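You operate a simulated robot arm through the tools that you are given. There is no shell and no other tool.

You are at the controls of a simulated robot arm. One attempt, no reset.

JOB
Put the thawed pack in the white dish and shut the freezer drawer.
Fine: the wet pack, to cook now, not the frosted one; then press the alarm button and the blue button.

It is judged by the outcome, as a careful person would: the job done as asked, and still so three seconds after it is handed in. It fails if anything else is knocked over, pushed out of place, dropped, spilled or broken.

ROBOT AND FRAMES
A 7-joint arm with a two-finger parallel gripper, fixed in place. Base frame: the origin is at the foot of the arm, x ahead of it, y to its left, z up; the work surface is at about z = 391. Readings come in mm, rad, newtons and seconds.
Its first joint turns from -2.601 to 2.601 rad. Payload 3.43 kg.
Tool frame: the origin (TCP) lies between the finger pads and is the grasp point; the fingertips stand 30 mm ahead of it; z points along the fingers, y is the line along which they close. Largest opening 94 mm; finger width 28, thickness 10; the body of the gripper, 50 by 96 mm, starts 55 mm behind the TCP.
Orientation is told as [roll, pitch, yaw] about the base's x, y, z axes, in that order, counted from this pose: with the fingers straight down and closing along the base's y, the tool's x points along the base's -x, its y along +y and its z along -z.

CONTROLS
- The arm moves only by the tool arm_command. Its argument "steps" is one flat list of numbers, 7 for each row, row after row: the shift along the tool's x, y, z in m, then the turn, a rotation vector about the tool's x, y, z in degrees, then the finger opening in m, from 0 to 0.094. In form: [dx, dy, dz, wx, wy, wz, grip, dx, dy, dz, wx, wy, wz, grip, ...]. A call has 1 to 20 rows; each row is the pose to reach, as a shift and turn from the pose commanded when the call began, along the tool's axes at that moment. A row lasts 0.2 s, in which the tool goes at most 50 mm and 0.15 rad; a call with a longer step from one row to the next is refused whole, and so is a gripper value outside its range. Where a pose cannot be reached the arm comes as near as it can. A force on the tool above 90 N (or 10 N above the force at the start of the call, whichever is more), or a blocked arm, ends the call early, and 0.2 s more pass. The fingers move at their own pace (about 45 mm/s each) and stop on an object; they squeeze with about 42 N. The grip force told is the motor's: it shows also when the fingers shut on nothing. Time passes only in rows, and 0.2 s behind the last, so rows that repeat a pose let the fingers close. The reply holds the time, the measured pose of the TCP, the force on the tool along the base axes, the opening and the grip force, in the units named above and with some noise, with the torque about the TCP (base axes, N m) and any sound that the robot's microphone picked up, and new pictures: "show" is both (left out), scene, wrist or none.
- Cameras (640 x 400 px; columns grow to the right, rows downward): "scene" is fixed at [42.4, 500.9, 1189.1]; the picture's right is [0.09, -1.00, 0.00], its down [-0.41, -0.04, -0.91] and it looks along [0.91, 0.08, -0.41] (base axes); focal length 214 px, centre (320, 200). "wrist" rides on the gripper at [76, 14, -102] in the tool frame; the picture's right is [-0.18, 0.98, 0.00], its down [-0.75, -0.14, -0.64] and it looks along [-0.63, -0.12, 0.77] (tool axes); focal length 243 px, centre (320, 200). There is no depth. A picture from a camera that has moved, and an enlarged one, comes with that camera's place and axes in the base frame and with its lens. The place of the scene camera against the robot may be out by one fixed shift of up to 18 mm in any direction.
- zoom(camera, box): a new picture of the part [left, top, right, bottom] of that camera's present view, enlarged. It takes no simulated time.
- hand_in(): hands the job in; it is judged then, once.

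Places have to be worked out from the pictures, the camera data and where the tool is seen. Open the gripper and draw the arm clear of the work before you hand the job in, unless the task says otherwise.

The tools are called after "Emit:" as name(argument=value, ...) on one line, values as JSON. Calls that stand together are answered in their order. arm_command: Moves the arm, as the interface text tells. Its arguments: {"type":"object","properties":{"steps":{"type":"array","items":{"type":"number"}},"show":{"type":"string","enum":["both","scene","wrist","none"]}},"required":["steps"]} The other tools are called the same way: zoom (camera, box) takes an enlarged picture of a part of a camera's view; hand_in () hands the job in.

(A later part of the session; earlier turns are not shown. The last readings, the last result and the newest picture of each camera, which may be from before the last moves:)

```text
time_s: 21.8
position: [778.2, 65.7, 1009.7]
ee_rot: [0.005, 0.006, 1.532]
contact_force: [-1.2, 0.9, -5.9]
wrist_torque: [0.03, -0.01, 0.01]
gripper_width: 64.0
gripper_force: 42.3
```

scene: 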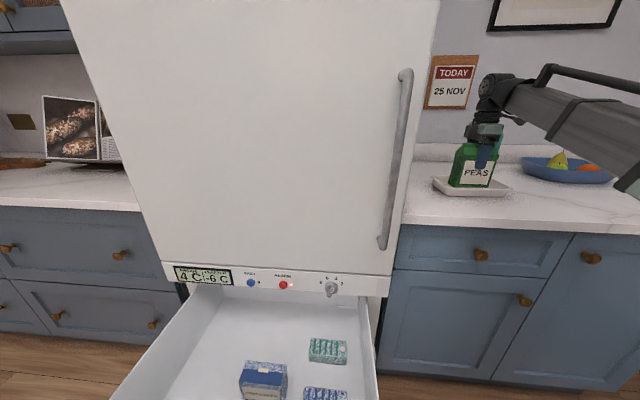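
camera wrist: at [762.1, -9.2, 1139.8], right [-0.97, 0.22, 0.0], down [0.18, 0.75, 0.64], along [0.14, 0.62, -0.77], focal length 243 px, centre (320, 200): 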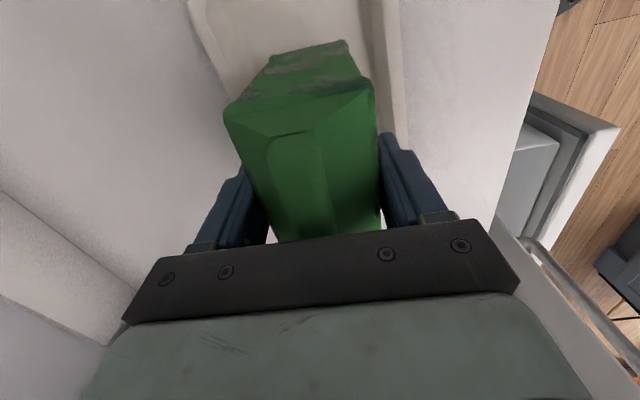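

Still no contact at z≈1010, so I continue in 1.5 mm steps.

Emit:
arm_command(steps=[0, 0, 0.0015, 0, 0, 0, 0.03, 0, 0, 0.003, 0, 0, 0, 0.03, 0, 0, 0.004, 0, 0, 0, 0.03], show="wrist")

Emit:
zoom(camera="scene", box=[420, 130, 540, 210])

```text
time_s: 22.6
position: [777.6, 65.9, 1006.9]
ee_rot: [0.006, 0.007, 1.531]
contact_force: [0.4, 0.2, -3.3]
wrist_torque: [0.03, 0.01, 0.04]
gripper_width: 64.2
gripper_force: 42.2
camera wrist: at [761.2, -10.0, 1109.7], right [-0.97, 0.22, 0.0], down [0.18, 0.75, 0.64], along [0.14, 0.62, -0.77], focal length 243 px, centre (320, 200)
```

wrist: 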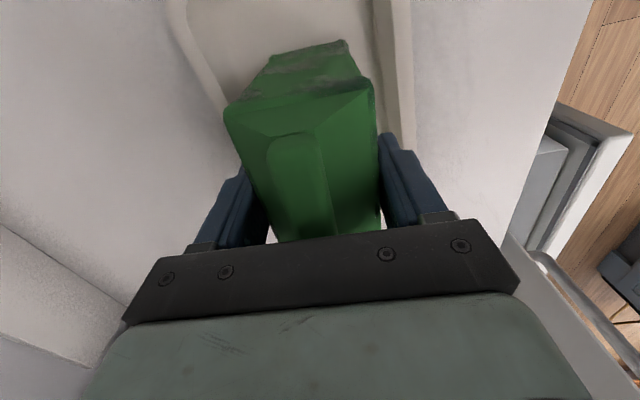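

```text
5.00 times, centred on (480, 170) of scene
camera zoom: at [42.4, 500.9, 1189.1], right [0.09, -1.0, 0.0], down [-0.41, -0.04, -0.91], along [0.91, 0.08, -0.41], focal length 1072 px, centre (-480, 350)
```

zoom: 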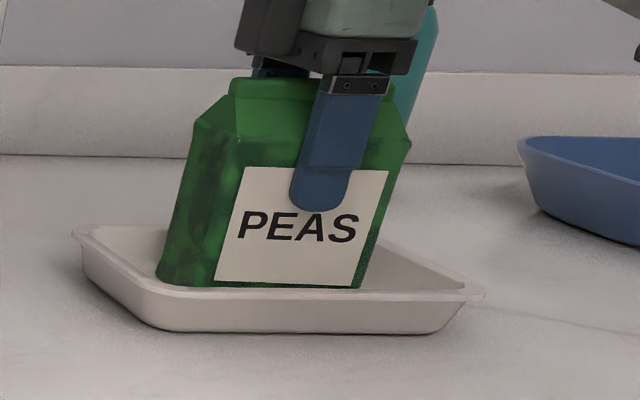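

The load is easing slightly to -3.3 N, which may be the first touch. Continuing down in 1 mm steps to confirm.

Emit:
arm_command(steps=[0, 0, 0.001, 0, 0, 0, 0.03, 0, 0, 0.002, 0, 0, 0, 0.03, 0, 0, 0.002, 0, 0, 0, 0.03], show="none")

```text
time_s: 23.4
position: [777.7, 65.9, 1006.4]
ee_rot: [0.005, 0.007, 1.532]
contact_force: [-6.1, 0.7, 28.2]
wrist_torque: [0.06, -0.35, 0.16]
gripper_width: 64.2
gripper_force: 41.7
```

Contact is confirmed at z≈1006 with 28 N upward, so the pack rests on the dish floor. I'll ease up about 2 mm to relieve the force, then open slowly.

Emit:
arm_command(steps=[0, 0, -0.001, 0, 0, 0, 0.03, 0, 0, -0.002, 0, 0, 0, 0.03], show="none")

```text
time_s: 24.0
position: [777.1, 64.5, 1006.5]
ee_rot: [0.008, 0.007, 1.53]
contact_force: [-2.0, 2.5, 10.8]
wrist_torque: [0.2, -0.2, 0.15]
gripper_width: 64.5
gripper_force: 42.3
```

The residual force is about 11 N. I'll ease up 1 mm more and open the fingers.

Emit:
arm_command(steps=[0, 0, -0.001, 0, 0, 0, 0.05, 0, 0, -0.001, 0, 0, 0, 0.068, 0, 0, -0.001, 0, 0, 0, 0.08, 0, 0, -0.001, 0, 0, 0, 0.094, 0, 0, -0.001, 0, 0, 0, 0.094, 0, 0, -0.001, 0, 0, 0, 0.094], show="both")

Emit:
zoom(camera="scene", box=[420, 130, 540, 210])

```text
time_s: 25.4
position: [777.6, 65.3, 1007.7]
ee_rot: [0.005, 0.007, 1.532]
contact_force: [0.3, 0.4, -0.5]
wrist_torque: [0.01, -0.03, 0.02]
gripper_width: 94.1
gripper_force: 0.1
camera wrist: at [761.6, -10.4, 1110.4], right [-0.97, 0.22, 0.0], down [0.18, 0.75, 0.64], along [0.14, 0.62, -0.77], focal length 243 px, centre (320, 200)
```

scene: 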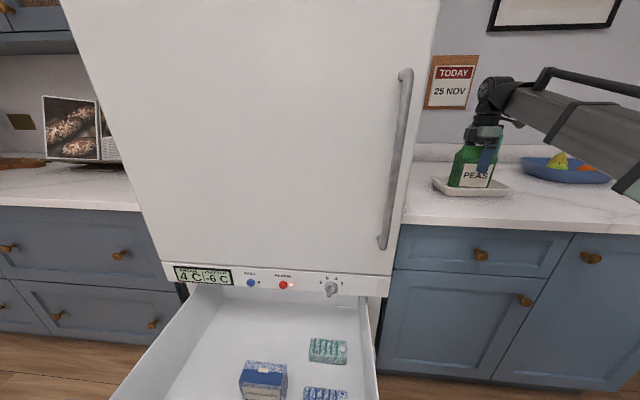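
wrist: 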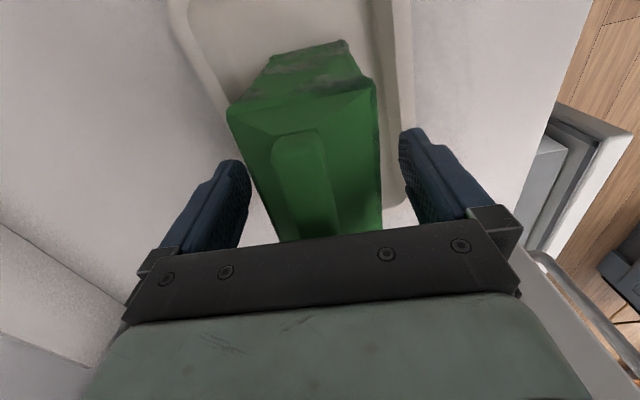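

```text
5.00 times, centred on (480, 170) of scene
camera zoom: at [42.4, 500.9, 1189.1], right [0.09, -1.0, 0.0], down [-0.41, -0.04, -0.91], along [0.91, 0.08, -0.41], focal length 1072 px, centre (-480, 350)
```

zoom: 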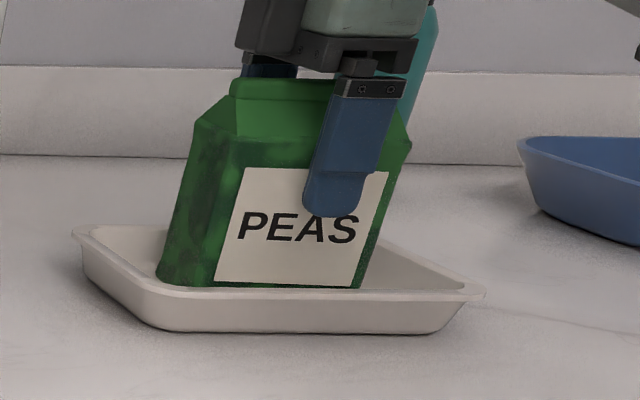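

The pack stands upright in the dish and the fingers are free of it (about 0 N). I'll rise straight up until the fingertips clear the carton, then back away.

Emit:
arm_command(steps=[0, 0, -0.033, 0, 0, 0, 0.094, 0, 0, -0.066, 0, 0, 0, 0.094, 0, 0, -0.0993, 0, 0, 0, 0.094, -0.0032, 0.044, -0.0993, 0, 0, 0, 0.094, -0.0063, 0.0879, -0.0993, 0, 0, 0, 0.094, -0.01, 0.118, -0.077, 0, 0, 0, 0.094, -0.014, 0.148, -0.055, 0, 0, 0, 0.094, -0.0178, 0.1784, -0.0323, 0, 0, 0, 0.094], show="both")

Emit:
zoom(camera="scene", box=[420, 130, 540, 210])

```text
time_s: 27.2
position: [601.4, 91.2, 1038.4]
ee_rot: [0.005, 0.007, 1.53]
contact_force: [-0.7, -1.0, -0.3]
wrist_torque: [0.03, -0.02, -0.01]
gripper_width: 94.0
gripper_force: 0.0
camera wrist: at [585.1, 15.5, 1141.2], right [-0.97, 0.22, 0.0], down [0.18, 0.75, 0.64], along [0.14, 0.62, -0.77], focal length 243 px, centre (320, 200)
```

scene: 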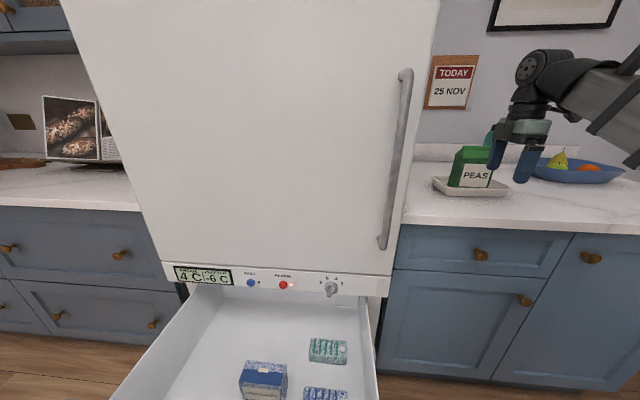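
wrist: 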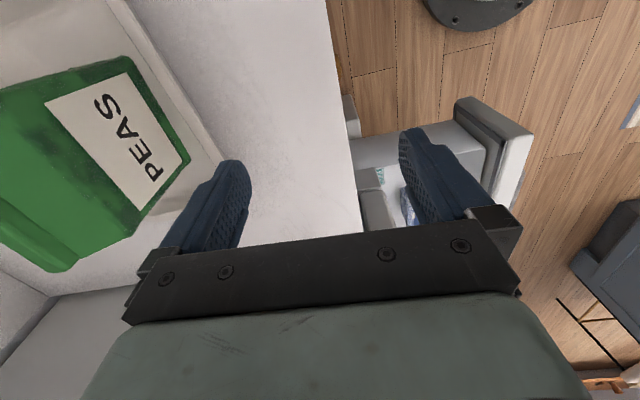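

```text
5.00 times, centred on (480, 170) of scene
camera zoom: at [42.4, 500.9, 1189.1], right [0.09, -1.0, 0.0], down [-0.41, -0.04, -0.91], along [0.91, 0.08, -0.41], focal length 1072 px, centre (-480, 350)
```

zoom: 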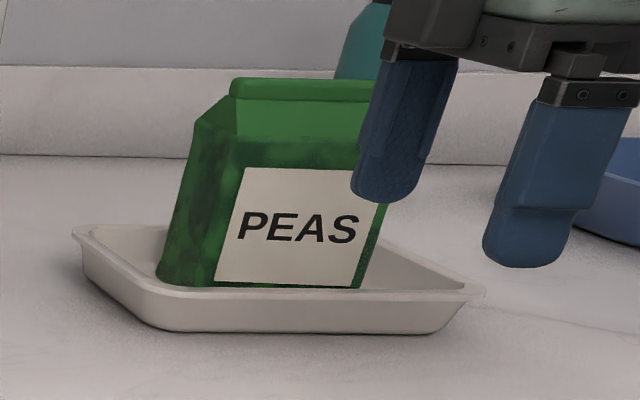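

The peas are standing steadily in the dish. Next I'll bring the arm around the fridge handle to a staging spot at about (300, 550, 850), turning the tool back to yaw 0 and closing the fingers.

Emit:
arm_command(steps=[-0.0134, 0.0309, 0.0146, 0, 0, 5.5, 0.094, -0.0269, 0.0619, 0.0292, 0, 0, 11, 0.094, -0.0403, 0.0928, 0.0438, 0, 0, 16.4, 0.08, -0.0538, 0.1237, 0.0584, 0, 0, 21.9, 0.06, -0.0805, 0.1448, 0.0784, 0, 0, 27.4, 0.04, -0.1072, 0.1659, 0.0984, 0, 0, 32.9, 0.02, -0.1338, 0.187, 0.1184, 0, 0, 38.4, 0.0, -0.1605, 0.2081, 0.1384, 0, 0, 43.9, 0.0, -0.1946, 0.232, 0.1509, 0, 0, 49.3, 0.0, -0.2286, 0.256, 0.1634, 0, 0, 54.8, 0.0, -0.2627, 0.2799, 0.1759, 0, 0, 60.3, 0.0, -0.2967, 0.3038, 0.1884, 0, 0, 65.8, 0.0, -0.334, 0.3078, 0.1884, 0, 0, 71.3, 0.0, -0.3714, 0.3119, 0.1884, 0, 0, 76.7, 0.0, -0.4087, 0.3159, 0.1884, 0, 0, 82.2, 0.0, -0.4461, 0.3199, 0.1884, 0, 0, 87.7, 0.0], show="both")

```text
time_s: 30.6
position: [297.8, 547.5, 850.0]
ee_rot: [-0.006, 0.007, -0.002]
contact_force: [-0.5, -0.1, -0.1]
wrist_torque: [0.01, 0.01, 0.01]
gripper_width: 0.1
gripper_force: 32.8
out of reach, approached as far as the arm can: row 4, 5, 6, 7, 8, 9, 10, 11, 12
camera wrist: at [222.1, 561.7, 953.4], right [0.19, 0.98, -0.01], down [0.76, -0.14, 0.64], along [0.63, -0.12, -0.77], focal length 243 px, centre (320, 200)
```

scene: 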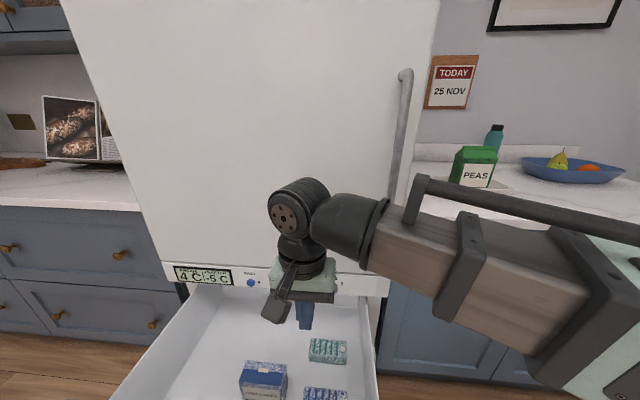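
wrist: 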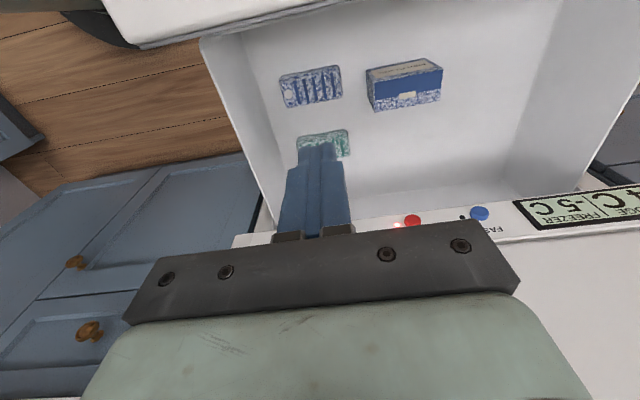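

The arm is at the staging spot with the fingers closed. Re-triangulating puts the alarm button at about (517, 654, 680) and the blue one at (515, 751, 682). I'll back off to about (100, 600, 850) to see the outside of the drawer front and its handle.

Emit:
arm_command(steps=[0.04, 0.0105, 0, 0, 0, 0, 0, 0.08, 0.021, 0, 0, 0, 0, 0, 0.12, 0.0315, 0, 0, 0, 0, 0, 0.16, 0.042, 0, 0, 0, 0, 0, 0.198, 0.052, 0, 0, 0, 0, 0], show="both")

```text
time_s: 31.8
position: [98.2, 600.6, 849.5]
ee_rot: [-0.009, 0.008, -0.001]
contact_force: [-0.6, 0.2, 0.1]
wrist_torque: [-0.04, -0.02, -0.02]
gripper_width: 0.0
gripper_force: 32.9
camera wrist: at [22.3, 614.6, 953.2], right [0.18, 0.98, -0.01], down [0.76, -0.14, 0.64], along [0.63, -0.12, -0.77], focal length 243 px, centre (320, 200)
```

scene: 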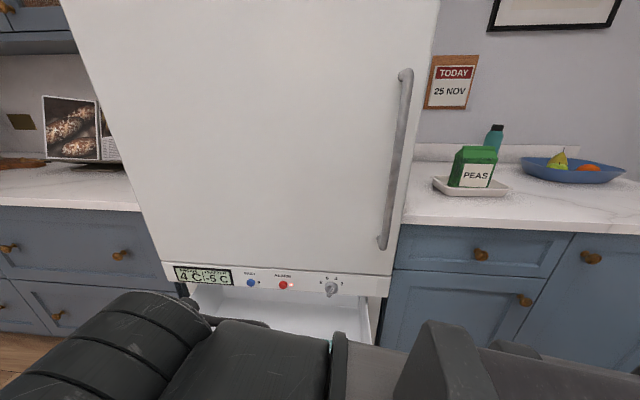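
wrist: 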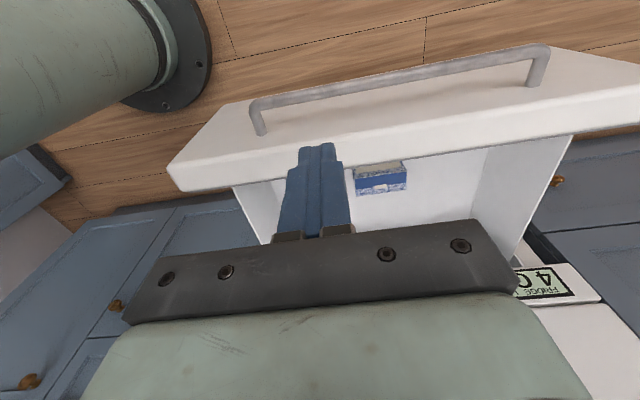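

Emit:
zoom(camera="wrist", box=[150, 20, 640, 240])

```text
1.31 times, centred on (395, 130) of wrist
camera zoom: at [22.3, 614.6, 953.2], right [0.18, 0.98, -0.01], down [0.76, -0.14, 0.64], along [0.63, -0.12, -0.77], focal length 317 px, centre (222, 291)
```

zoom: 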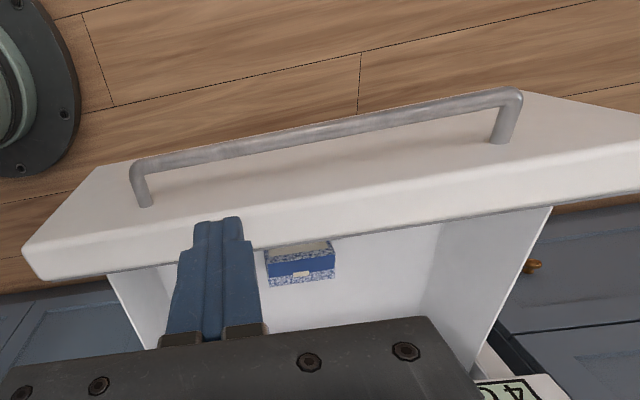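

The drawer's outer face is at x≈175 with its top edge at z≈633. The handle bar runs y≈486–903 at x≈125, z≈570. I'll push on the strip above the handle at z≈610 with the closed fingertips, and tilting the tool 60° forward in place comes first.

Emit:
arm_command(steps=[0, 0, 0, 0, -7.5, 0, 0, 0, 0, 0, 0, -15, 0, 0, 0, 0, 0, 0, -22.5, 0, 0, 0, 0, 0, 0, -30, 0, 0, 0, 0, 0, 0, -37.5, 0, 0, 0, 0, 0, 0, -45, 0, 0, 0, 0, 0, 0, -52.5, 0, 0, 0, 0, 0, 0, -60, 0, 0], show="both")

```text
time_s: 33.6
position: [99.3, 600.3, 852.6]
ee_rot: [-0.012, -1.043, 0.01]
contact_force: [0.1, -0.3, 0.9]
wrist_torque: [-0.01, 0.03, 0.0]
gripper_width: 0.0
gripper_force: 33.3
camera wrist: at [-26.8, 613.1, 837.2], right [0.09, 0.98, 0.15], down [-0.17, -0.14, 0.98], along [0.98, -0.12, 0.16], focal length 243 px, centre (320, 200)
```

scene: 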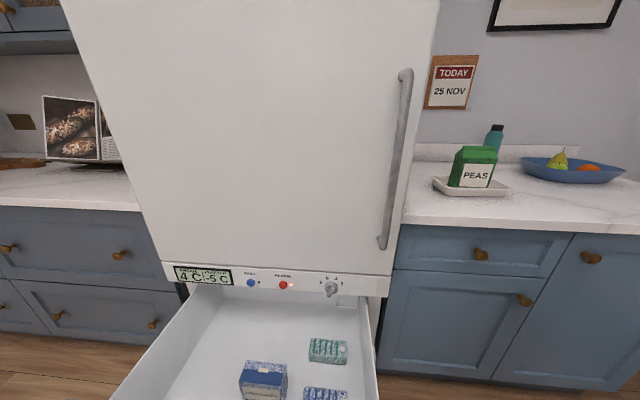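
wrist: 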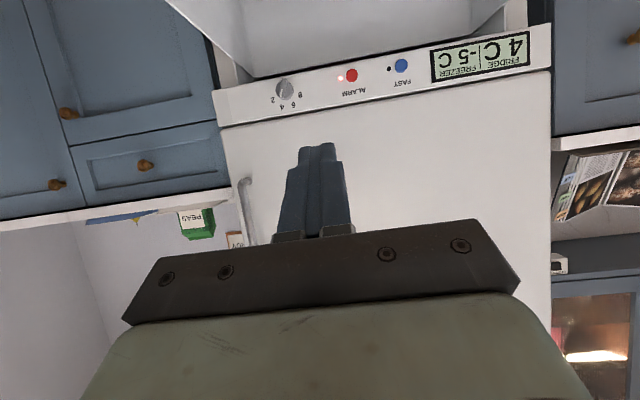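

The tilt is reached and the camera view is just inverted. I'll bring the closed fingers down in front of the drawer face, to TCP about (90, 680, 627).

Emit:
arm_command(steps=[0.0336, 0.0199, 0.0082, 0, 0, 0, 0, 0.0672, 0.0399, 0.0164, 0, 0, 0, 0, 0.1007, 0.0598, 0.0245, 0, 0, 0, 0, 0.1343, 0.0797, 0.0327, 0, 0, 0, 0, 0.1561, 0.0797, 0.0569, 0, 0, 0, 0, 0.1778, 0.0797, 0.0812, 0, 0, 0, 0, 0.1996, 0.0797, 0.1054, 0, 0, 0, 0], show="both")

```text
time_s: 35.2
position: [90.0, 678.4, 628.4]
ee_rot: [-0.012, -1.04, 0.009]
contact_force: [-0.3, 0.0, 0.4]
wrist_torque: [0.0, -0.02, -0.01]
gripper_width: 0.0
gripper_force: 33.2
camera wrist: at [-36.1, 691.8, 613.3], right [0.09, 0.98, 0.15], down [-0.17, -0.14, 0.98], along [0.98, -0.12, 0.16], focal length 243 px, centre (320, 200)
```

scene: 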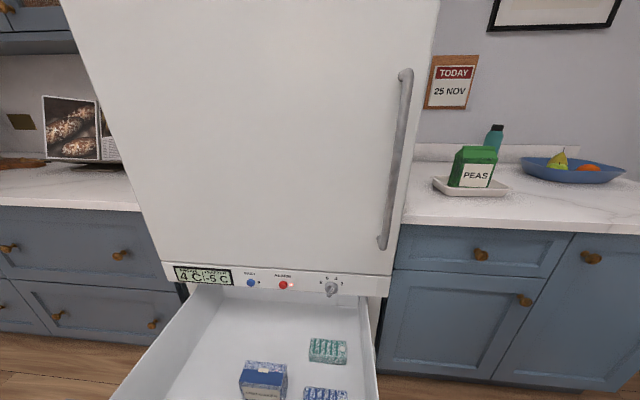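
wrist: 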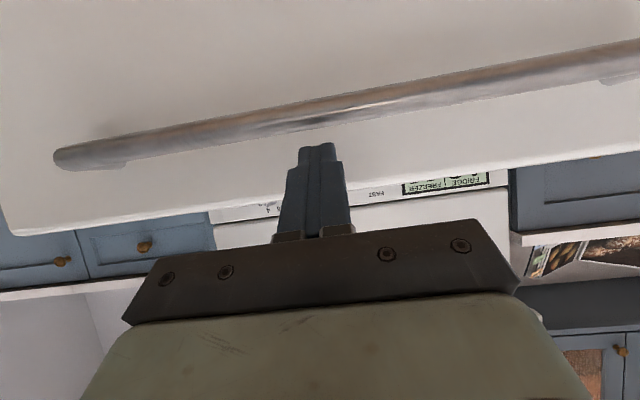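

The strip above the handle is narrow: handle z≈587, top edge about 640. Pushing on the wide flat face below the handle is safer, so I'll back off, level the tool to nearly horizontal and lower to z≈500.

Emit:
arm_command(steps=[0.0253, 0, -0.0431, 0, 0, 0, 0, 0.0529, 0, -0.0269, 0, -6.25, 0, 0, 0.0805, 0, -0.0107, 0, -12.5, 0, 0, 0.108, 0, 0.0055, 0, -18.75, 0, 0, 0.1356, 0, 0.0217, 0, -25, 0, 0], show="both")

```text
time_s: 36.4
position: [40.9, 676.0, 497.9]
ee_rot: [-0.056, -1.48, 0.056]
contact_force: [-0.1, 0.6, -0.2]
wrist_torque: [0.01, 0.01, -0.01]
gripper_width: 0.1
gripper_force: 33.5
camera wrist: at [-68.7, 689.5, 431.8], right [0.02, 0.98, 0.18], down [-0.57, -0.14, 0.81], along [0.82, -0.12, 0.56], focal length 243 px, centre (320, 200)
```

scene: 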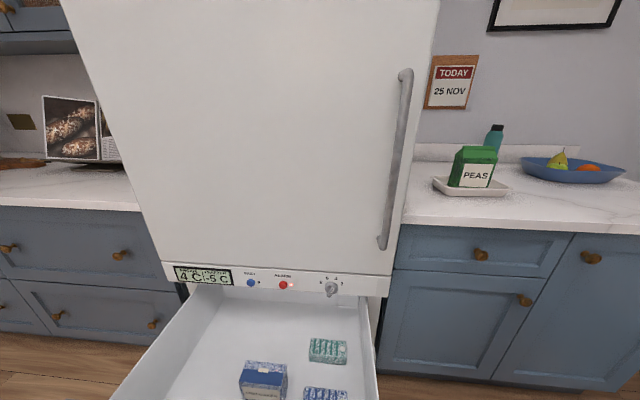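
wrist: 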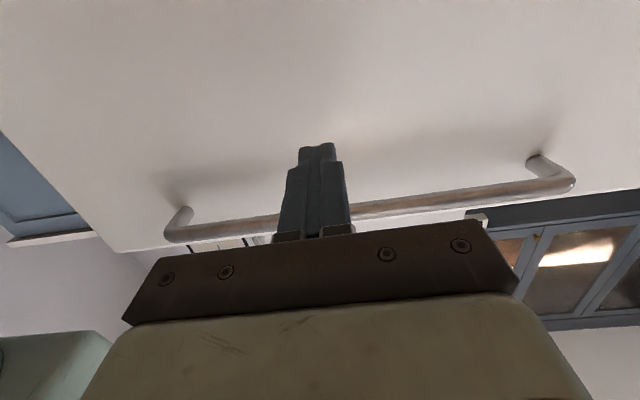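

The tool is level below the handle, pointing at the drawer face with 100 mm of clearance. I'll approach and push the drawer in gently along +x.

Emit:
arm_command(steps=[-0.0036, 0, 0.0398, 0, 0, 0, 0, -0.0068, 0, 0.0747, 0, 0, 0, 0, -0.0086, 0, 0.0946, 0, 0, 0, 0, -0.0095, 0, 0.1046, 0, 0, 0, 0, -0.0104, 0, 0.1145, 0, 0, 0, 0, -0.0118, 0, 0.1295, 0, 0, 0, 0, -0.0136, 0, 0.1494, 0, 0, 0, 0, -0.0154, 0, 0.1693, 0, 0, 0, 0], show="both")

```text
time_s: 38.2
position: [210.8, 677.4, 500.0]
ee_rot: [-0.067, -1.476, 0.066]
contact_force: [-0.3, 0.3, -0.5]
wrist_torque: [-0.05, 0.02, 0.0]
gripper_width: 0.0
gripper_force: 32.9
camera wrist: at [101.5, 690.0, 433.0], right [0.02, 0.98, 0.18], down [-0.57, -0.14, 0.81], along [0.82, -0.11, 0.56], focal length 243 px, centre (320, 200)
```

scene: 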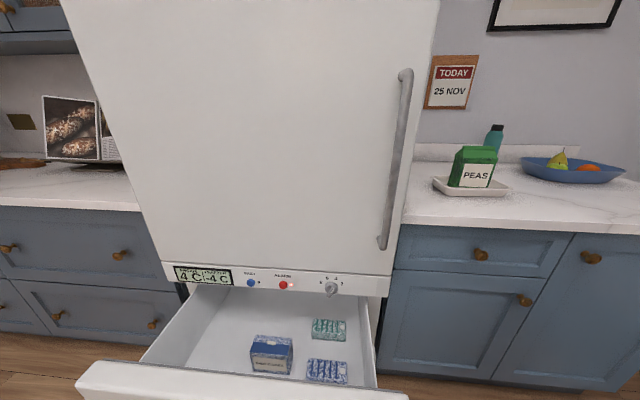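
wrist: 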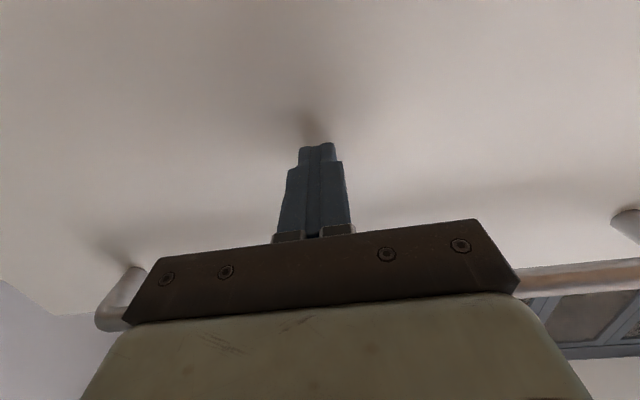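

The drawer is sliding in freely and its contents are staying put. I'll continue the push at a slow, steady pace.

Emit:
arm_command(steps=[-0.0009, 0, 0.01, 0, 0, 0, 0, -0.0024, 0, 0.025, 0, 0, 0, 0, -0.004, 0, 0.042, 0, 0, 0, 0, -0.0057, 0, 0.06, 0, 0, 0, 0, -0.0074, 0, 0.078, 0, 0, 0, 0, -0.0091, 0, 0.096, 0, 0, 0, 0, -0.0108, 0, 0.114, 0, 0, 0, 0, -0.0125, 0, 0.132, 0, 0, 0, 0, -0.0142, 0, 0.15, 0, 0, 0, 0, -0.0159, 0, 0.168, 0, 0, 0, 0, -0.0176, 0, 0.184, 0, 0, 0, 0, -0.0189, 0, 0.198, 0, 0, 0, 0, -0.0199, 0, 0.208, 0, 0, 0, 0], show="both")

```text
time_s: 41.0
position: [418.9, 677.5, 499.5]
ee_rot: [-0.07, -1.479, 0.071]
contact_force: [-0.5, -0.1, 0.0]
wrist_torque: [-0.01, 0.01, 0.0]
gripper_width: 0.1
gripper_force: 33.0
camera wrist: at [310.1, 690.3, 432.0], right [0.02, 0.98, 0.18], down [-0.57, -0.14, 0.81], along [0.82, -0.11, 0.56], focal length 243 px, centre (320, 200)
```

scene: 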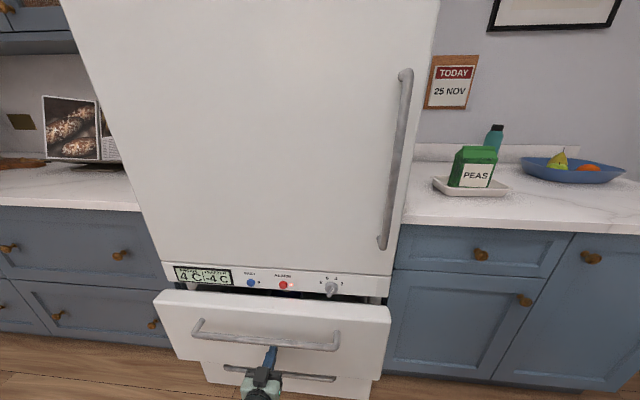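
wrist: 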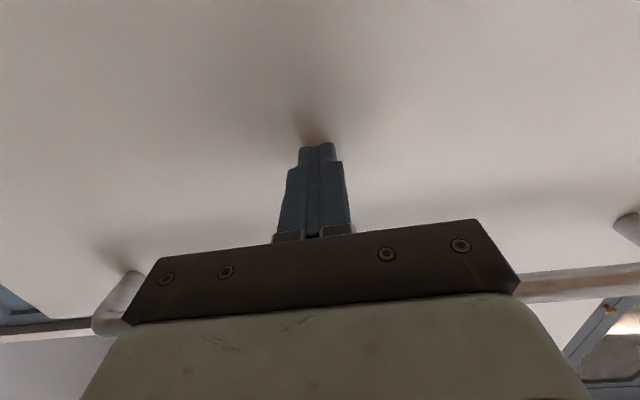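

The drawer is almost shut and needs about 60 mm more. Continuing slowly.

Emit:
arm_command(steps=[-0.0009, 0, 0.01, 0, 0, 0, 0, -0.0019, 0, 0.02, 0, 0, 0, 0, -0.0028, 0, 0.03, 0, 0, 0, 0, -0.0037, 0, 0.039, 0, 0, 0, 0, -0.0045, 0, 0.047, 0, 0, 0, 0, -0.0051, 0, 0.053, 0, 0, 0, 0, -0.0056, 0, 0.058, 0, 0, 0, 0], show="both")

Emit:
zoom(camera="scene", box=[140, 250, 410, 400])

```text
time_s: 42.6
position: [478.0, 677.2, 498.3]
ee_rot: [-0.068, -1.475, 0.068]
contact_force: [-1.8, 0.6, -0.4]
wrist_torque: [0.0, 0.02, -0.02]
gripper_width: 0.0
gripper_force: 33.1
camera wrist: at [368.3, 689.9, 431.6], right [0.02, 0.98, 0.18], down [-0.57, -0.14, 0.81], along [0.82, -0.11, 0.56], focal length 243 px, centre (320, 200)
```

scene: 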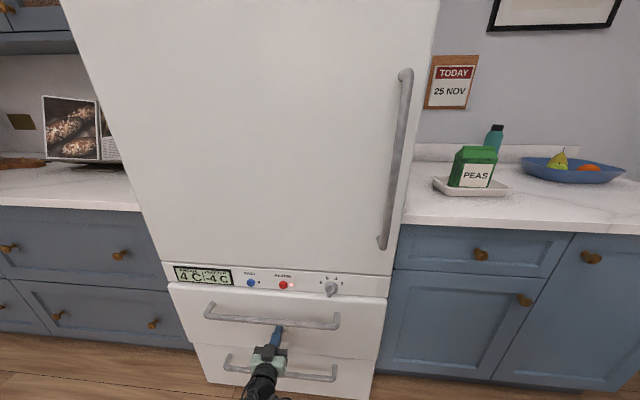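
wrist: 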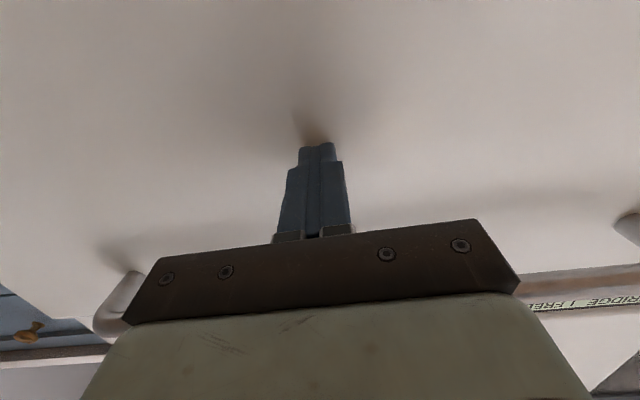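

```text
2.37 times, centred on (275, 325) of scene
camera zoom: at [42.4, 500.9, 1189.1], right [0.09, -1.0, 0.0], down [-0.41, -0.04, -0.91], along [0.91, 0.08, -0.41], focal length 508 px, centre (427, -96)
```

zoom: 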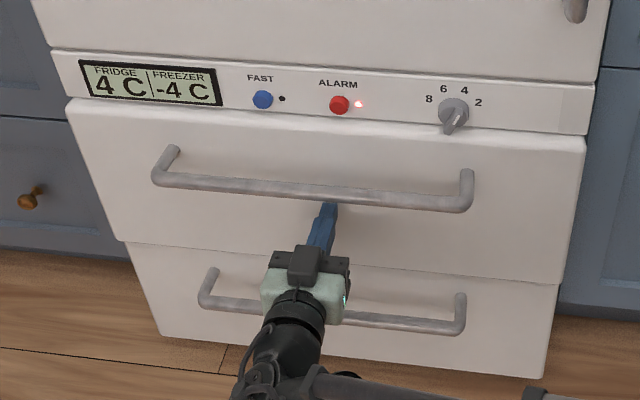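

Nearly flush. I'll press on in small 3 mm steps until it seats.

Emit:
arm_command(steps=[-0.0003, 0, 0.003, 0, 0, 0, 0, -0.0006, 0, 0.006, 0, 0, 0, 0, -0.0008, 0, 0.009, 0, 0, 0, 0, -0.0011, 0, 0.012, 0, 0, 0, 0], show="scene")

Emit:
zoom(camera="scene", box=[140, 250, 410, 400])

```text
time_s: 43.6
position: [488.7, 676.7, 498.2]
ee_rot: [-0.068, -1.476, 0.069]
contact_force: [-10.1, -2.2, -1.2]
wrist_torque: [0.08, -0.06, -0.06]
gripper_width: 0.0
gripper_force: 33.1
```

scene: 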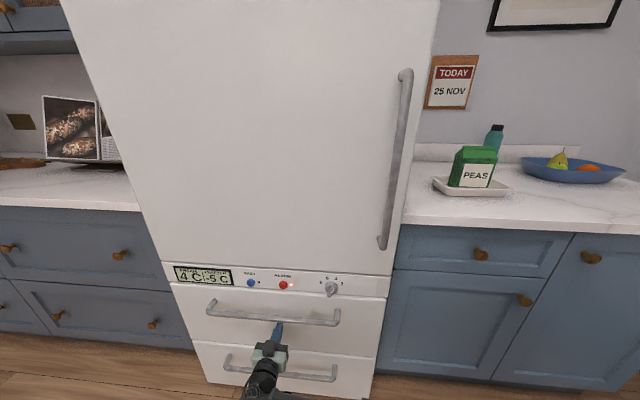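

```text
2.37 times, centred on (275, 325) of scene
camera zoom: at [42.4, 500.9, 1189.1], right [0.09, -1.0, 0.0], down [-0.41, -0.04, -0.91], along [0.91, 0.08, -0.41], focal length 508 px, centre (427, -96)
```

zoom: 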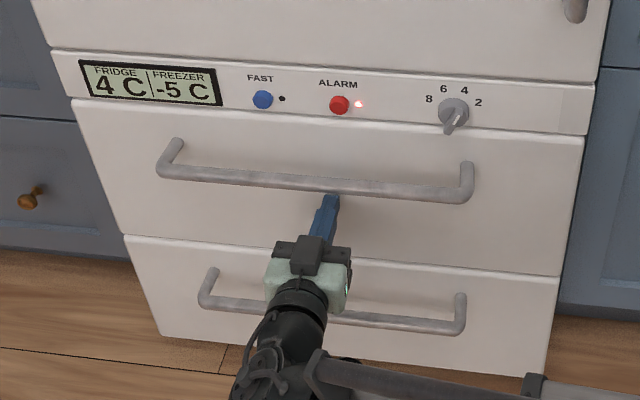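

The force is rising (-10 N) and the freezer reading has begun dropping to -5 C. I'll press a little more to make sure the drawer is fully seated.

Emit:
arm_command(steps=[-0.0002, 0, 0.002, 0, 0, 0, 0, -0.0004, 0, 0.004, 0, 0, 0, 0, -0.0004, 0, 0.005, 0, 0, 0, 0], show="scene")

Emit:
zoom(camera="scene", box=[140, 250, 410, 400])

```text
time_s: 44.5
position: [489.9, 677.5, 499.6]
ee_rot: [-0.072, -1.477, 0.076]
contact_force: [-17.0, -0.6, 2.5]
wrist_torque: [0.08, -0.28, -0.02]
gripper_width: 0.0
gripper_force: 32.7
stopped in row 3: the force on the tool passed its limit at 94 N (the readings are from after the stop); the commanded pose is now the measured one
```

scene: 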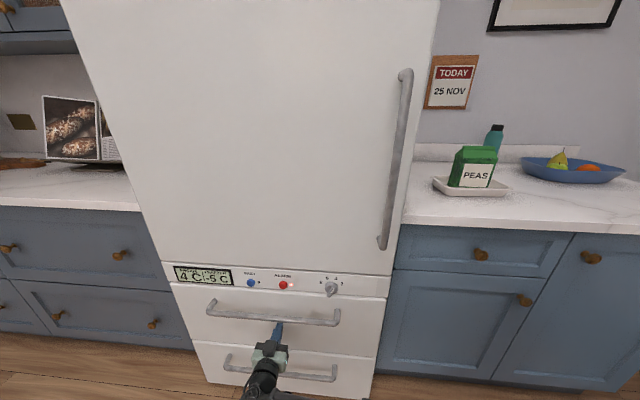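

```text
2.37 times, centred on (275, 325) of scene
camera zoom: at [42.4, 500.9, 1189.1], right [0.09, -1.0, 0.0], down [-0.41, -0.04, -0.91], along [0.91, 0.08, -0.41], focal length 508 px, centre (427, -96)
```

zoom: 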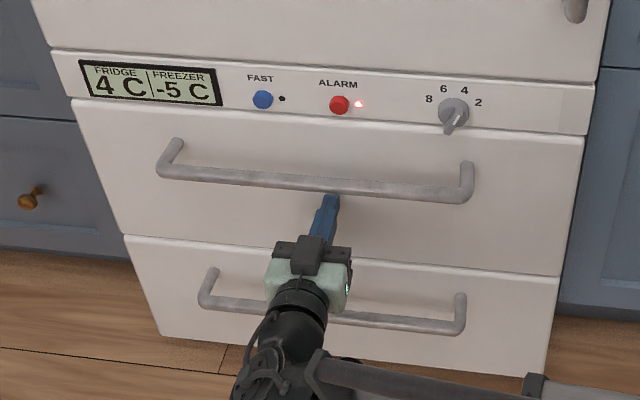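

The drawer is against its stop, with 94 N reached and its face flush with the lower drawer. Now I'll back straight out from under the handle and rise to button height at about (360, 654, 684) to check my aim at the alarm button.

Emit:
arm_command(steps=[0.0041, 0, -0.0431, 0, 0, 0, 0, 0.0081, 0, -0.0863, 0, 0, 0, 0, 0.0122, 0, -0.1294, 0, 0, 0, 0, -0.0246, -0.0047, -0.1329, 0, 0, 0, 0, -0.0615, -0.0094, -0.1363, 0, 0, 0, 0, -0.0983, -0.0141, -0.1398, 0, 0, 0, 0, -0.1352, -0.0188, -0.1432, 0, 0, 0, 0, -0.172, -0.0235, -0.1467, 0, 0, 0, 0], show="both")

Emit:
zoom(camera="wrist", box=[160, 0, 480, 200])

```text
time_s: 46.2
position: [359.8, 654.8, 682.7]
ee_rot: [-0.077, -1.475, 0.079]
contact_force: [0.3, 0.1, 0.6]
wrist_torque: [0.03, 0.0, -0.04]
gripper_width: 0.0
gripper_force: 33.1
camera wrist: at [250.3, 667.7, 616.3], right [0.01, 0.98, 0.18], down [-0.57, -0.14, 0.81], along [0.82, -0.11, 0.56], focal length 243 px, centre (320, 200)
```

scene: 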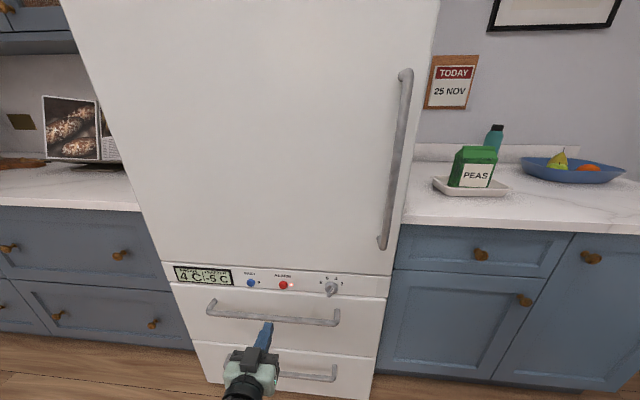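
wrist: 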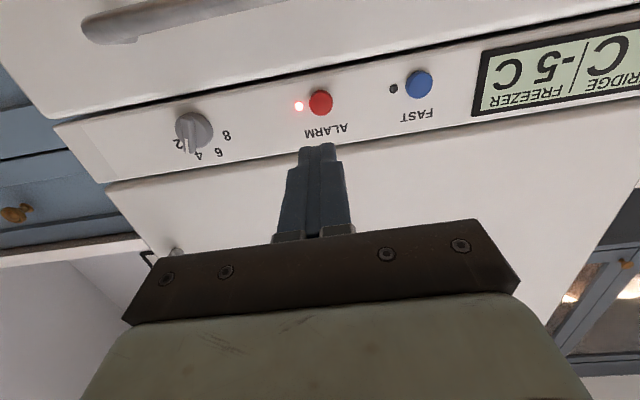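

```text
2.00 times, centred on (320, 100) of wrist
camera zoom: at [250.3, 667.7, 616.3], right [0.01, 0.98, 0.18], down [-0.57, -0.14, 0.81], along [0.82, -0.11, 0.56], focal length 485 px, centre (320, 400)
```

zoom: 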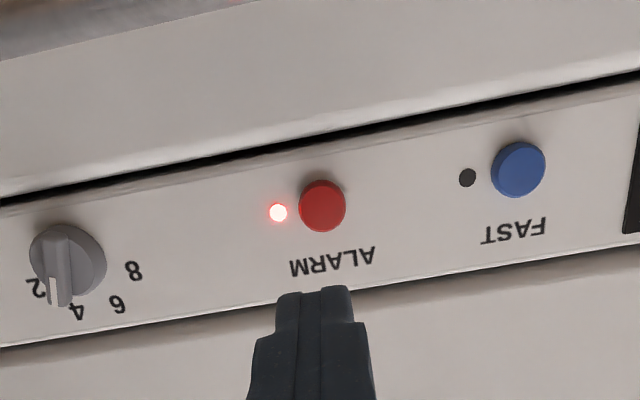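

The alarm button is directly ahead at about (515, 655, 676). I'll drop 4 mm and advance to about 15 mm short of it.

Emit:
arm_command(steps=[-0.002, 0, 0.035, 0, 0, 0, 0, -0.004, 0, 0.07, 0, 0, 0, 0, -0.0055, 0, 0.095, 0, 0, 0, 0, -0.0061, 0, 0.105, 0, 0, 0, 0], show="both")

Emit:
zoom(camera="scene", box=[220, 250, 360, 350])

Emit:
zoom(camera="wrist", box=[220, 70, 420, 195])

```text
time_s: 47.2
position: [464.7, 654.9, 679.2]
ee_rot: [-0.068, -1.474, 0.073]
contact_force: [-0.4, -0.6, 0.3]
wrist_torque: [0.02, 0.01, 0.02]
gripper_width: 0.1
gripper_force: 32.6
camera wrist: at [356.1, 667.6, 613.4], right [0.01, 0.98, 0.18], down [-0.57, -0.14, 0.81], along [0.82, -0.11, 0.56], focal length 243 px, centre (320, 200)
```

scene: 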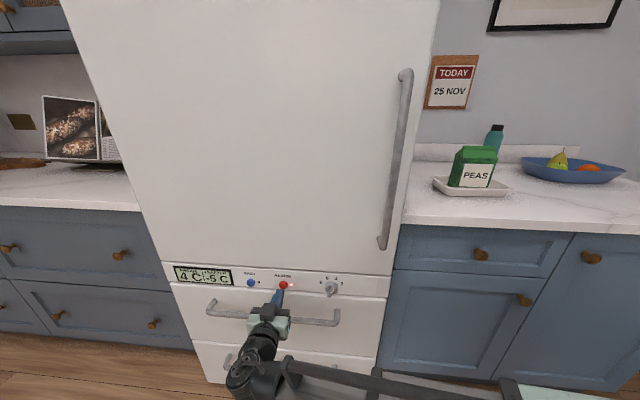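
wrist: 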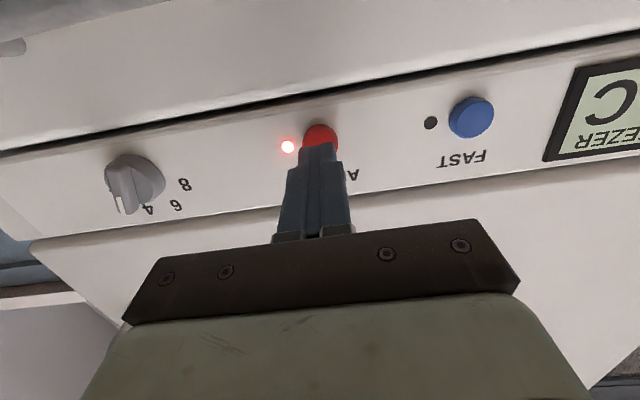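

```text
4.00 times, centred on (290, 300) of scene
camera zoom: at [42.4, 500.9, 1189.1], right [0.09, -1.0, 0.0], down [-0.41, -0.04, -0.91], along [0.91, 0.08, -0.41], focal length 858 px, centre (440, -200)
```

zoom: 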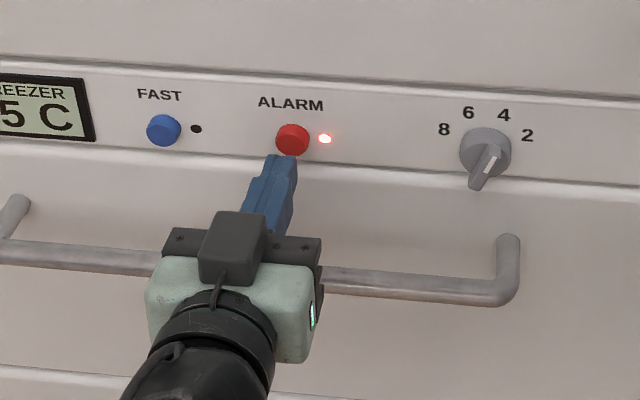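

```text
3.20 times, centred on (320, 132) of wrist
camera zoom: at [356.1, 667.6, 613.4], right [0.01, 0.98, 0.18], down [-0.57, -0.14, 0.81], along [0.82, -0.11, 0.56], focal length 776 px, centre (320, 416)
```

zoom: 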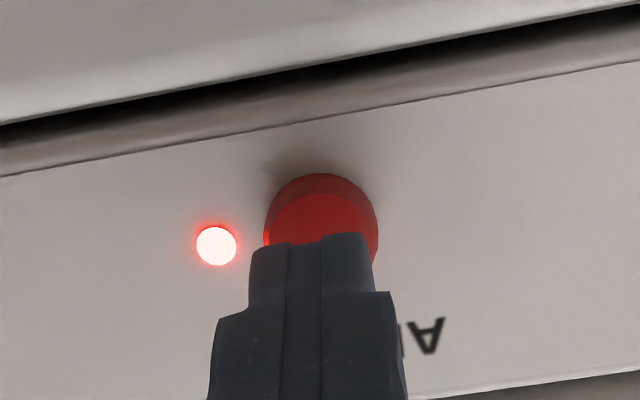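

The fingertip is aimed at the red button, within about 3 mm. I'll lower 2.5 mm and press forward slowly, watching the force and listening for a click.

Emit:
arm_command(steps=[0.0021, 0.002, 0.0042, 0, 0, 0, 0, 0.0017, 0.002, 0.0082, 0, 0, 0, 0, 0.0014, 0.002, 0.0112, 0, 0, 0, 0, 0.0012, 0.002, 0.0132, 0, 0, 0, 0], show="both")

Emit:
zoom(camera="scene", box=[220, 250, 360, 350])

Emit:
zoom(camera="wrist", box=[220, 70, 420, 195])

```text
time_s: 48.2
position: [478.0, 657.3, 677.1]
ee_rot: [-0.071, -1.476, 0.073]
contact_force: [-0.4, 0.2, -0.5]
wrist_torque: [0.01, 0.04, 0.02]
gripper_width: 0.4
gripper_force: 33.1
camera wrist: at [369.2, 669.5, 610.8], right [0.01, 0.98, 0.18], down [-0.57, -0.14, 0.81], along [0.82, -0.11, 0.56], focal length 243 px, centre (320, 200)
```

scene: 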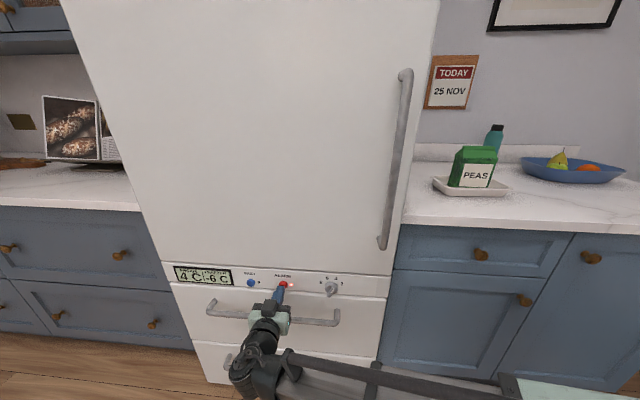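
wrist: 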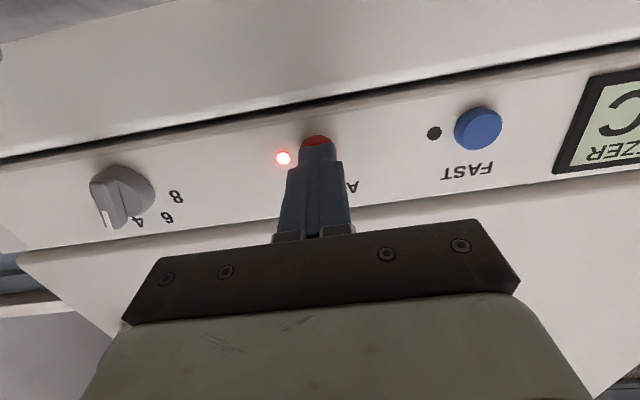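

```text
4.00 times, centred on (290, 300) of scene
camera zoom: at [42.4, 500.9, 1189.1], right [0.09, -1.0, 0.0], down [-0.41, -0.04, -0.91], along [0.91, 0.08, -0.41], focal length 858 px, centre (440, -200)
```

zoom: 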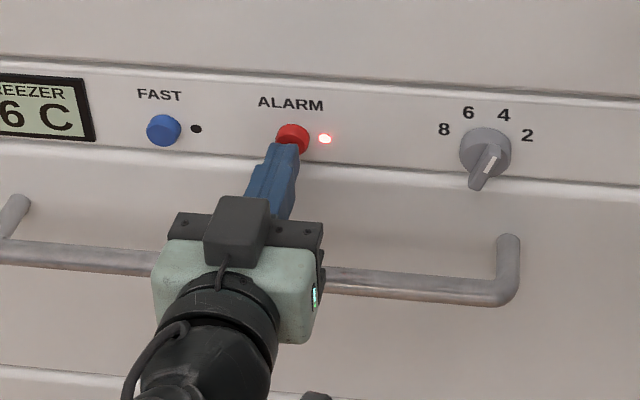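

```text
3.20 times, centred on (320, 132) of wrist
camera zoom: at [369.2, 669.5, 610.8], right [0.01, 0.98, 0.18], down [-0.57, -0.14, 0.81], along [0.82, -0.11, 0.56], focal length 776 px, centre (320, 416)
```

zoom: 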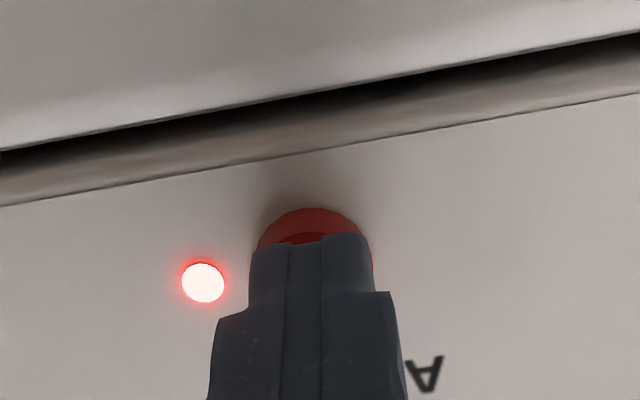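

No contact yet with the tip at x≈508. Before pressing I'll zoom in tightly to check the vertical alignment of the tip on the button.

Emit:
zoom(camera="scene", box=[260, 270, 310, 302])

Emit:
zoom(camera="wrist", box=[270, 115, 370, 178])

```text
12.50 times, centred on (285, 286) of scene
camera zoom: at [42.4, 500.9, 1189.1], right [0.09, -1.0, 0.0], down [-0.41, -0.04, -0.91], along [0.91, 0.08, -0.41], focal length 2681 px, centre (758, -875)
```

zoom: 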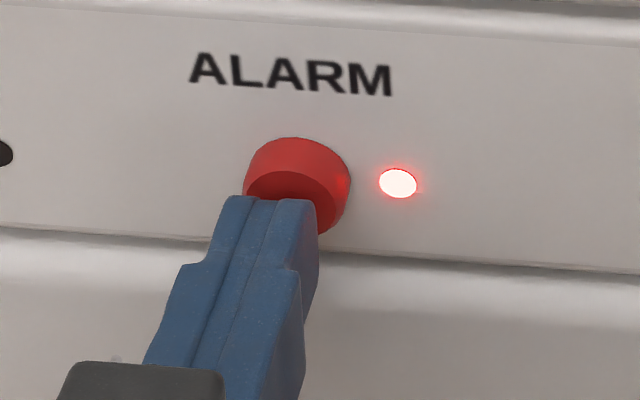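

```text
6.35 times, centred on (320, 146) of wrist
camera zoom: at [369.2, 669.5, 610.8], right [0.01, 0.98, 0.18], down [-0.57, -0.14, 0.81], along [0.82, -0.11, 0.56], focal length 1540 px, centre (320, 540)
```

zoom: 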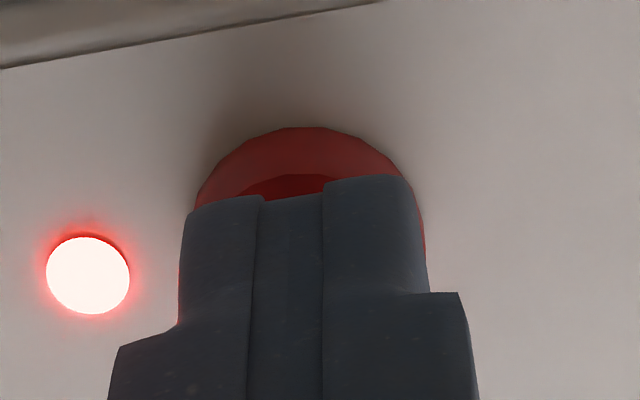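

The tip is well aligned with the button face, within a few mm. I'll continue pressing in 2 mm steps.

Emit:
arm_command(steps=[-0.0022, 0, 0.002, 0, 0, 0, 0, -0.0024, 0, 0.004, 0, 0, 0, 0, -0.0026, 0, 0.006, 0, 0, 0, 0], show="both")

Emit:
zoom(camera="scene", box=[235, 265, 315, 315])

```text
time_s: 49.0
position: [485.1, 656.9, 678.7]
ee_rot: [-0.069, -1.474, 0.073]
contact_force: [-0.9, -0.6, 0.0]
wrist_torque: [0.0, -0.03, -0.01]
gripper_width: 0.1
gripper_force: 32.9
heard: click
camera wrist: at [375.6, 669.2, 613.3], right [0.01, 0.98, 0.18], down [-0.57, -0.14, 0.81], along [0.82, -0.11, 0.56], focal length 243 px, centre (320, 200)
```

scene: 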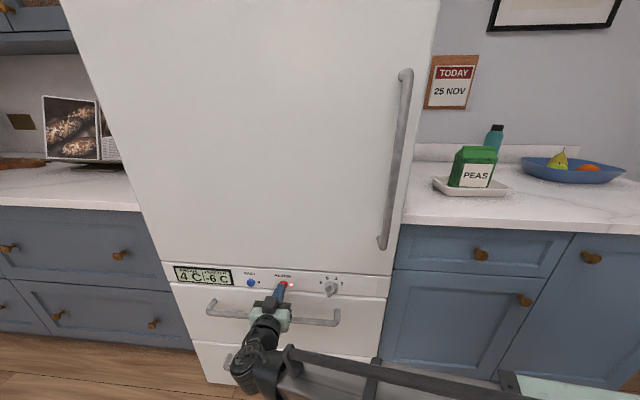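
wrist: 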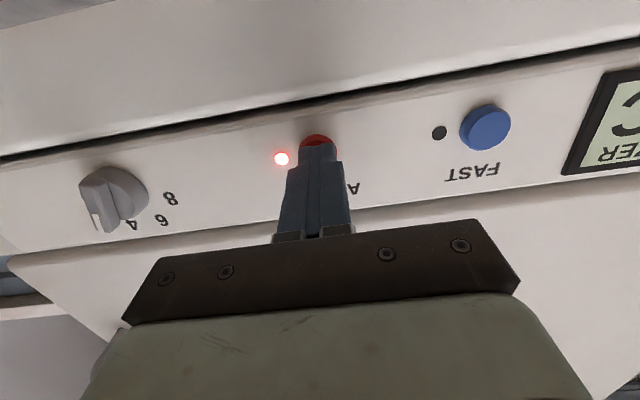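

```text
8.00 times, centred on (275, 290) of scene
camera zoom: at [42.4, 500.9, 1189.1], right [0.09, -1.0, 0.0], down [-0.41, -0.04, -0.91], along [0.91, 0.08, -0.41], focal length 1716 px, centre (680, -520)
```

zoom: 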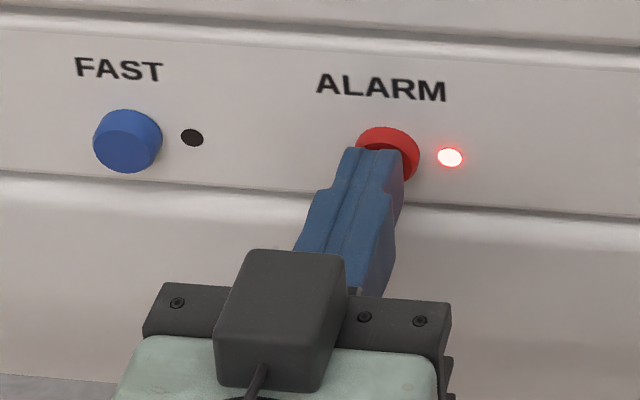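

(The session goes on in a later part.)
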